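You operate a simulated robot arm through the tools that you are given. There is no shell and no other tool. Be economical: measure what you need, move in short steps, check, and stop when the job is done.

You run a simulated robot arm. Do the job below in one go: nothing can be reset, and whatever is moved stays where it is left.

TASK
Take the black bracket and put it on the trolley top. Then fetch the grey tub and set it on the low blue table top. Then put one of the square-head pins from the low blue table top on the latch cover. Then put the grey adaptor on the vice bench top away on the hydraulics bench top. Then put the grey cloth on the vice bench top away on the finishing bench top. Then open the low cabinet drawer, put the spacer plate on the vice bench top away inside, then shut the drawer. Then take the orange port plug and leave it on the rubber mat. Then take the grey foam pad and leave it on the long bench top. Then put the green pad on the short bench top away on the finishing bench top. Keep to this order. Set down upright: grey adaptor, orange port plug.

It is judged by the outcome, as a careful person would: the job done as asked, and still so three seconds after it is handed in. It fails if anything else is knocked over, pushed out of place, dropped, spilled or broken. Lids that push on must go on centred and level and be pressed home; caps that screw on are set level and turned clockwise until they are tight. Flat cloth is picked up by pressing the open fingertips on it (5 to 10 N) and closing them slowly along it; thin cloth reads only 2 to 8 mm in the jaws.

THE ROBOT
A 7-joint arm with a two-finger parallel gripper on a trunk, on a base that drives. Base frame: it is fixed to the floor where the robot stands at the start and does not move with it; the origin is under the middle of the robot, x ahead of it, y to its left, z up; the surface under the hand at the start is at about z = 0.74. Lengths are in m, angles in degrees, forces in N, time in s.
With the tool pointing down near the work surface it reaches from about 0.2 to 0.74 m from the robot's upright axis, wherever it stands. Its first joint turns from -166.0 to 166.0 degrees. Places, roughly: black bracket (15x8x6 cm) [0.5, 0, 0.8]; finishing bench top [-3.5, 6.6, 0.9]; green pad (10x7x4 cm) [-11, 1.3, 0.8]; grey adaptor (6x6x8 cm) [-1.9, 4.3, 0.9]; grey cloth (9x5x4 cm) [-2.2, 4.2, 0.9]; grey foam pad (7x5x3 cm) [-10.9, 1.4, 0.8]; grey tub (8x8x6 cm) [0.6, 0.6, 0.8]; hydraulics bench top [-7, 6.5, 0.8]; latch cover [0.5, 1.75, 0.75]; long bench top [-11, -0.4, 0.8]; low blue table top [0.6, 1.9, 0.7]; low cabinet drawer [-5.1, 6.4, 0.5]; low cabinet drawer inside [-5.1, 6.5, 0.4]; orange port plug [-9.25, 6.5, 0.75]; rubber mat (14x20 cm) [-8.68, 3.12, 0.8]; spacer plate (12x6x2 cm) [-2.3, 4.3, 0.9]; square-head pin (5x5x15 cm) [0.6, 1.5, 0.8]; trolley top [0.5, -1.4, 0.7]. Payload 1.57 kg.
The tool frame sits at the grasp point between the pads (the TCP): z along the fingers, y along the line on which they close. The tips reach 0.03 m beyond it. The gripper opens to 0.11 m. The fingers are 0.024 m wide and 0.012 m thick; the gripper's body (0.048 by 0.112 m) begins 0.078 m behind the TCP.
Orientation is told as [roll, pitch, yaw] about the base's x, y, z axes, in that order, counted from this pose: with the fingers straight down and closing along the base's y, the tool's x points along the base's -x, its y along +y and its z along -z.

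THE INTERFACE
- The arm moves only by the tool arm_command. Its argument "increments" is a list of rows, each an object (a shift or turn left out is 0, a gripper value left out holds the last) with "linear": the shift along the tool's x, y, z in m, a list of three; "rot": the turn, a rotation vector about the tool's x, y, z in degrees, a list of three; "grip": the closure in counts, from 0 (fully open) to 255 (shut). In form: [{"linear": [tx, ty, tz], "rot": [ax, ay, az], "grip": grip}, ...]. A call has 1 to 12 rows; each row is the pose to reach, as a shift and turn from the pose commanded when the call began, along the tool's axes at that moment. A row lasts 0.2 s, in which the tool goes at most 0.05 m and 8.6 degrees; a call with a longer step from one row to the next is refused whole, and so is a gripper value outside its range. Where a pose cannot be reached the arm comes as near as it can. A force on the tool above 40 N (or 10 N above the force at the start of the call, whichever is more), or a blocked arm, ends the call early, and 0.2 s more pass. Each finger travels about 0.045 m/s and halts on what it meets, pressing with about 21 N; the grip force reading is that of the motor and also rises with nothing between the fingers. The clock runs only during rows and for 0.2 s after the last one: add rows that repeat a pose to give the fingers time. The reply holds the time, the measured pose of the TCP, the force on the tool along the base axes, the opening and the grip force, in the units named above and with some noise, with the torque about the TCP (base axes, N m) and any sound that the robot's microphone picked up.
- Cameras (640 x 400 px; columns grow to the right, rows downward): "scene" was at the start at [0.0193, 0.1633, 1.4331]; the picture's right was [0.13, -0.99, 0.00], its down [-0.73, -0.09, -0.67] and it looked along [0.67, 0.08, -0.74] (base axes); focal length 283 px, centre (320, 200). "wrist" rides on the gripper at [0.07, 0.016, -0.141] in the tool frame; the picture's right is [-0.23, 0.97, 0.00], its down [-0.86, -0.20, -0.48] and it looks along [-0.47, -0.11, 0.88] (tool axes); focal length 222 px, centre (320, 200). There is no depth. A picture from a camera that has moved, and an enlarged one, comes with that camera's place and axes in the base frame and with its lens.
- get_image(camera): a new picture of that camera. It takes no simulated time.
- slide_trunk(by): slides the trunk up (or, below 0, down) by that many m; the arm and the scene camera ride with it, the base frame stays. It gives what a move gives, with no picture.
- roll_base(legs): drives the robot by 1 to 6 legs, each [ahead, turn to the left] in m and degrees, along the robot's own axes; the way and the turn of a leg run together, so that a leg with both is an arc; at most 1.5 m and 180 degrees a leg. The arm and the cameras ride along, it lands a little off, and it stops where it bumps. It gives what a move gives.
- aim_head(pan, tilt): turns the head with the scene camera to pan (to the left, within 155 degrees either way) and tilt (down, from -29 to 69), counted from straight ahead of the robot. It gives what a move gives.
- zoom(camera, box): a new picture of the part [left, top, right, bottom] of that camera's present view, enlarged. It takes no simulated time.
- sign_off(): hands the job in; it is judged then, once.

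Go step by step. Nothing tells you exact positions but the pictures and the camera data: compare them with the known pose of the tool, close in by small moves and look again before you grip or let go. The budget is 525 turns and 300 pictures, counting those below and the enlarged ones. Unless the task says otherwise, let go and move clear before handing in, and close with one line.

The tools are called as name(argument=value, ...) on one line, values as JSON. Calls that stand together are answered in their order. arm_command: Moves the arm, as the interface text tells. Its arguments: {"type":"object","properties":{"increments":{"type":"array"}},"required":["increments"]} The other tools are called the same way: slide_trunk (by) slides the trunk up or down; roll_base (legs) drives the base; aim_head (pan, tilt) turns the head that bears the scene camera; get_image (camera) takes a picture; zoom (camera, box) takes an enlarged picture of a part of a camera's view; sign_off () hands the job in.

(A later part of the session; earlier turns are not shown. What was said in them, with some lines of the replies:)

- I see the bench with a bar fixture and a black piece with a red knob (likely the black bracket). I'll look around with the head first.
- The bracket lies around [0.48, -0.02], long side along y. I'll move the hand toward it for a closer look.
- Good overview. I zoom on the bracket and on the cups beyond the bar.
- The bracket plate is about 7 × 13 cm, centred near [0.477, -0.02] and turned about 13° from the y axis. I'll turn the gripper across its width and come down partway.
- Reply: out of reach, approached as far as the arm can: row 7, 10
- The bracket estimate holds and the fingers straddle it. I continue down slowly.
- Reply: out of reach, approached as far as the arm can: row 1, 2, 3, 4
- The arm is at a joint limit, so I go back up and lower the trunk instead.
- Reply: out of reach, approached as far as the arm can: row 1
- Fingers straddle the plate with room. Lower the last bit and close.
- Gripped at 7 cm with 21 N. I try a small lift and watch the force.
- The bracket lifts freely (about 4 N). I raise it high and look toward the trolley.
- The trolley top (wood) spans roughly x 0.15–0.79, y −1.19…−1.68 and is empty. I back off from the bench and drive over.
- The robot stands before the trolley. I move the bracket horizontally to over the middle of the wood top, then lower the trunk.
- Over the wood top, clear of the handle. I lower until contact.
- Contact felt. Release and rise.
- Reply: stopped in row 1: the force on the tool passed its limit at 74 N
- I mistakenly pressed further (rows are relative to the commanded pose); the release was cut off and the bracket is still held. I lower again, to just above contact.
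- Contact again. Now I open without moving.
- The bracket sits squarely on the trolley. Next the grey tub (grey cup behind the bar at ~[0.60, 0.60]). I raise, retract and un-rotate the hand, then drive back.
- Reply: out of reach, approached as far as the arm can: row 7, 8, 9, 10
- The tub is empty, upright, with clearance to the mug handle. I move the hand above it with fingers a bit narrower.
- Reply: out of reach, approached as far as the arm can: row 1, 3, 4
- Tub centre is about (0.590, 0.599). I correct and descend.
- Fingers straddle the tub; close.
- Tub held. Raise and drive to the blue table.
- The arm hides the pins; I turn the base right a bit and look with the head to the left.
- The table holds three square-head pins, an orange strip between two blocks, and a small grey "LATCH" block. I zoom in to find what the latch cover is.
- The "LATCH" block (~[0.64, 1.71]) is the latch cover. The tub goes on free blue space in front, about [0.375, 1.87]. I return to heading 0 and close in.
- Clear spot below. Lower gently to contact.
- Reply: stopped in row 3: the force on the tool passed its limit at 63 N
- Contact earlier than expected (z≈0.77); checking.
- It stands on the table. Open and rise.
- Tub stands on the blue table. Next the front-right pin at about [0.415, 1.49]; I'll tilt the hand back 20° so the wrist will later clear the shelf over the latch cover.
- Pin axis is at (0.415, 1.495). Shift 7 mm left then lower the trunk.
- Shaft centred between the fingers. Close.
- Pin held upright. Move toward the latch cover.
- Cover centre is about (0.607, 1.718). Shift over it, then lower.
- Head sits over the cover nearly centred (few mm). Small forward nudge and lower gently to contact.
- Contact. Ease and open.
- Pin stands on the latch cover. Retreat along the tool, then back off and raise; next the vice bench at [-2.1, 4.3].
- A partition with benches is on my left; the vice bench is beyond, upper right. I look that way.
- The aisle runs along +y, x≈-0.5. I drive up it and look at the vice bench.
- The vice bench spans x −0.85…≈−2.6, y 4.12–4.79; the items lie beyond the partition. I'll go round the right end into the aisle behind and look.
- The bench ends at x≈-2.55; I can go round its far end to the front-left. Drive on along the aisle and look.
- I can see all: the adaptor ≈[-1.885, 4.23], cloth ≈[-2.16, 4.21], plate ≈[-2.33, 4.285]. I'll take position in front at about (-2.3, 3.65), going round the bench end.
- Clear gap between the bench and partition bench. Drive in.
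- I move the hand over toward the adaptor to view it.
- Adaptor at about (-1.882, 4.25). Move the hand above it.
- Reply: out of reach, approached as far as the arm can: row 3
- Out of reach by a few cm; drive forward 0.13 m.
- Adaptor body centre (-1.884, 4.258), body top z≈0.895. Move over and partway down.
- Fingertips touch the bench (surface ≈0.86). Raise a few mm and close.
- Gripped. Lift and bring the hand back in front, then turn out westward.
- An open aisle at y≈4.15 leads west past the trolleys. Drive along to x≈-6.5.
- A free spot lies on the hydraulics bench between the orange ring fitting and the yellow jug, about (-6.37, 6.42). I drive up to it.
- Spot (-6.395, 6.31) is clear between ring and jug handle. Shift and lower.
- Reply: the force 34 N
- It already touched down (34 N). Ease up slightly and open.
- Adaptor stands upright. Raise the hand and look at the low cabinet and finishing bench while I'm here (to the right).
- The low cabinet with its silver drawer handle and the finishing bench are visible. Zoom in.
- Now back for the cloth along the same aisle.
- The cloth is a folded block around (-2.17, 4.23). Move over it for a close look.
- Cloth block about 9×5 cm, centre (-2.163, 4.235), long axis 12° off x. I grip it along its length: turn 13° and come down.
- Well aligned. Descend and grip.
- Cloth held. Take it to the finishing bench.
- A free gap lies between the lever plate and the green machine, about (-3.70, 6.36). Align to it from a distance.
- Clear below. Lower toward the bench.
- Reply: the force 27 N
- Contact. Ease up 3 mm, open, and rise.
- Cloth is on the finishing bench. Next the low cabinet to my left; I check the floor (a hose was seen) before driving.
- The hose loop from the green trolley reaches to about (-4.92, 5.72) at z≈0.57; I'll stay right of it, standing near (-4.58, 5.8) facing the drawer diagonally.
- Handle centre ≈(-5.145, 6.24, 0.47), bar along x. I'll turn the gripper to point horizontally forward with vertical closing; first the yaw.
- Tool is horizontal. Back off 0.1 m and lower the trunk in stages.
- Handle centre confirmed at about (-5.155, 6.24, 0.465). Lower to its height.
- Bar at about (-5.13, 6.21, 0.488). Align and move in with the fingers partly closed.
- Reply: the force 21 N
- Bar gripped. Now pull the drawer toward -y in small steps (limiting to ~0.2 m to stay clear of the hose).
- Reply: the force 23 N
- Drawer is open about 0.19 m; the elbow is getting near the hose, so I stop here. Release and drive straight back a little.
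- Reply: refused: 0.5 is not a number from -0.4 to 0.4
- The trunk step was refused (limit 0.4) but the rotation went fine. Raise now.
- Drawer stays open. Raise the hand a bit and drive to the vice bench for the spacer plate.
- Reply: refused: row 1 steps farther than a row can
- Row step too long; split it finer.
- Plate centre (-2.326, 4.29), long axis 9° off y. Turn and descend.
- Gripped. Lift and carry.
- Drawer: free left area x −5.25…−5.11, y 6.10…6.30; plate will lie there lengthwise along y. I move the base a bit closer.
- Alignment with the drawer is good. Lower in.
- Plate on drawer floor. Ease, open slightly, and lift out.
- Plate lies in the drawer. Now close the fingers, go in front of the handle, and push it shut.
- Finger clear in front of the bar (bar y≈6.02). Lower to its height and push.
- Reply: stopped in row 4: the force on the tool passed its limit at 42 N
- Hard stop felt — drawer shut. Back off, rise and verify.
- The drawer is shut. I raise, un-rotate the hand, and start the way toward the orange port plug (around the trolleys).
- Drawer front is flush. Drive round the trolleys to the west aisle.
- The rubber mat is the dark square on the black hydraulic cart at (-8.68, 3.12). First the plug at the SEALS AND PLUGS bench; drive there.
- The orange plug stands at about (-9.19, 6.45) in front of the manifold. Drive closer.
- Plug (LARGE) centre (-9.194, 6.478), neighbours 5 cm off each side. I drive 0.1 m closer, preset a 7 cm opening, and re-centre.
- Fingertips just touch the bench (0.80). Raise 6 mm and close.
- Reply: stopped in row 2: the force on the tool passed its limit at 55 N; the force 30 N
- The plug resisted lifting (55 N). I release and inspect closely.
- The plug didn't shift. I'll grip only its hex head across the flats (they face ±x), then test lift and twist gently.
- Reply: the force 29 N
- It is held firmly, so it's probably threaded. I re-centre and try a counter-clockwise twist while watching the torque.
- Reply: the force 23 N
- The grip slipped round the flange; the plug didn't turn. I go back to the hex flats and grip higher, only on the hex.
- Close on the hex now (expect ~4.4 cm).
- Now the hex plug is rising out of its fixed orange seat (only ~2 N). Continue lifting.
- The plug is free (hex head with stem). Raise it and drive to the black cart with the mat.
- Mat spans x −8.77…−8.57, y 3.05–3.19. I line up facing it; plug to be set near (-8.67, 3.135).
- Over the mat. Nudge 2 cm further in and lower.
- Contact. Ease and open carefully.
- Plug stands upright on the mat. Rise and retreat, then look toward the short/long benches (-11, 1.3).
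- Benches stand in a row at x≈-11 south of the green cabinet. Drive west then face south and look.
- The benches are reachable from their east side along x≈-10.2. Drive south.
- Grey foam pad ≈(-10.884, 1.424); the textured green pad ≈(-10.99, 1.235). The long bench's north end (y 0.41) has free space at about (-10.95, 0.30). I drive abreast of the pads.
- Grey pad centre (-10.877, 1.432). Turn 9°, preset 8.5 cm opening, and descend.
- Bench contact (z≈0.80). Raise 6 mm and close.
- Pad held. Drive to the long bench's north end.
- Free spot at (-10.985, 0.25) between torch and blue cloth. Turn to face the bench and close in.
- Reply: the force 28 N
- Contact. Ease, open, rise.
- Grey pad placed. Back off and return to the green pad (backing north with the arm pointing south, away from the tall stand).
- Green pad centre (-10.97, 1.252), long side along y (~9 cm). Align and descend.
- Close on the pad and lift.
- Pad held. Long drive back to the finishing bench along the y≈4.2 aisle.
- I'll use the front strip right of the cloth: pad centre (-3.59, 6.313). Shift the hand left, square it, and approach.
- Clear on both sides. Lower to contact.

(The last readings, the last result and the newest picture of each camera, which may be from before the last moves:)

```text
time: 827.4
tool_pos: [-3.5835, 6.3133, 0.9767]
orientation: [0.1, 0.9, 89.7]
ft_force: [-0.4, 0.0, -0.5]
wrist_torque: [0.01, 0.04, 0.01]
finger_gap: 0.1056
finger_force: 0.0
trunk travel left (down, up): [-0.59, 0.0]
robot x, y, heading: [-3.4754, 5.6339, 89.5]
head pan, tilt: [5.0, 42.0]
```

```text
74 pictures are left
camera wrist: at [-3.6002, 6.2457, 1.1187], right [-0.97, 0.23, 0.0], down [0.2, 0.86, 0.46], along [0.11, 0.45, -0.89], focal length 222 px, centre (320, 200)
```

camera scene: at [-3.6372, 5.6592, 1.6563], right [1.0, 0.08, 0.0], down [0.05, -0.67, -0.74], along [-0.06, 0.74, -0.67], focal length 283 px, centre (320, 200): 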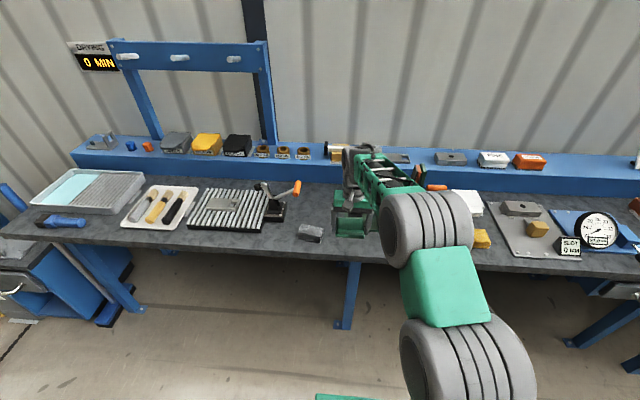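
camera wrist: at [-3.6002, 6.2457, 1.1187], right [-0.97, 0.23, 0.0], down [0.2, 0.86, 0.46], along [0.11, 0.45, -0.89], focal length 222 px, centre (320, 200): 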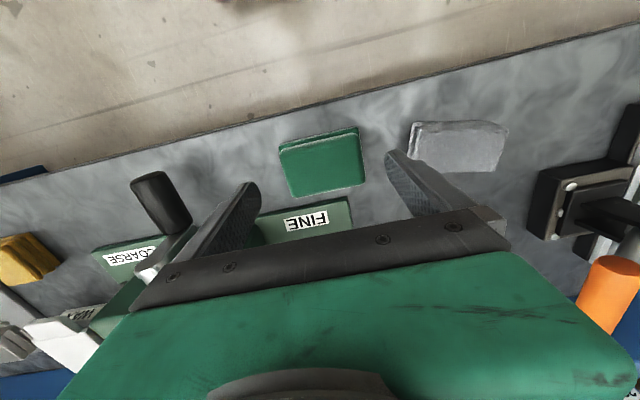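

All placed. Back away and take a final check of the bench and the drawer.

arm_command(increments=[{"linear": [0, 0, -0.03]}])

roll_base(legs=[[-0.4, 0]])

aim_head(pan=25, tilt=35)

get_image(camera="scene")

zoom(camera="scene", box=[60, 160, 260, 300])

```text
time: 827.8
tool_pos: [-3.5831, 6.3146, 1.0075]
orientation: [0.0, 0.9, 89.7]
ft_force: [-0.4, -0.5, 0.7]
wrist_torque: [0.04, -0.03, 0.01]
finger_gap: 0.1057
finger_force: 0.1
trunk travel left (down, up): [-0.59, 0.0]
robot x, y, heading: [-3.4741, 5.6348, 89.5]
head pan, tilt: [5.0, 42.0]
```

```text
time: 830.3
tool_pos: [-3.5845, 5.9155, 1.0069]
orientation: [0.1, 1.0, 89.8]
ft_force: [-0.1, -0.2, -0.6]
wrist_torque: [0.03, 0.01, 0.02]
finger_gap: 0.1058
finger_force: 0.0
trunk travel left (down, up): [-0.59, 0.0]
robot x, y, heading: [-3.4815, 5.2319, 89.4]
head pan, tilt: [5.0, 42.0]
```

```text
time: 831.1
tool_pos: [-3.5841, 5.9143, 1.0069]
orientation: [0.1, 0.9, 89.9]
ft_force: [-0.4, 0.6, 0.1]
wrist_torque: [-0.01, 0.01, -0.03]
finger_gap: 0.1058
finger_force: 0.0
trunk travel left (down, up): [-0.59, 0.0]
robot x, y, heading: [-3.4807, 5.2349, 89.7]
head pan, tilt: [25.0, 35.0]
```

```text
73 pictures are left
camera scene: at [-3.6705, 5.2548, 1.6668], right [0.91, 0.41, 0.0], down [0.24, -0.52, -0.82], along [-0.34, 0.75, -0.57], focal length 283 px, centre (320, 200)
```

scene: 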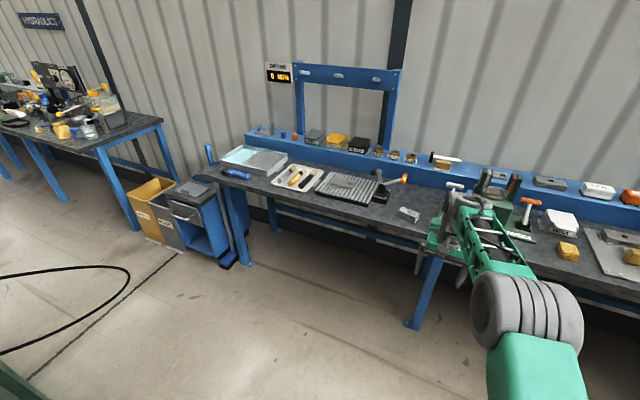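

```text
2.86 times, centred on (160, 230) of scene
camera zoom: at [-3.6705, 5.2548, 1.6668], right [0.91, 0.41, 0.0], down [0.24, -0.52, -0.82], along [-0.34, 0.75, -0.57], focal length 809 px, centre (777, 114)
```

zoom: 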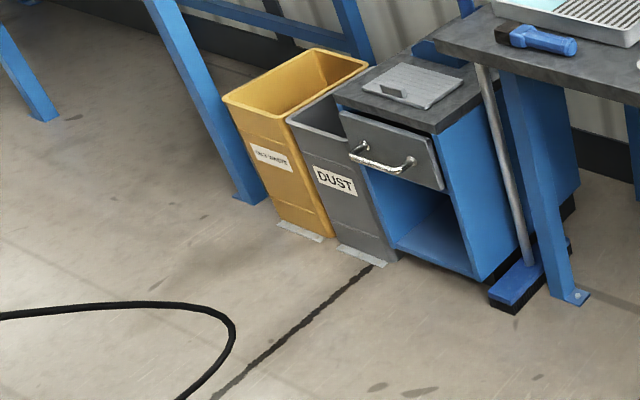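

The drawer is flush, the cloth and green pad lie on the finishing bench, and the hand is clear. Handing in.

sign_off()

```text
The job is handed in.
```

All nine steps are done in the order you gave. The spacer plate is in the shut drawer, and the grey adaptor and orange port plug were set down upright.
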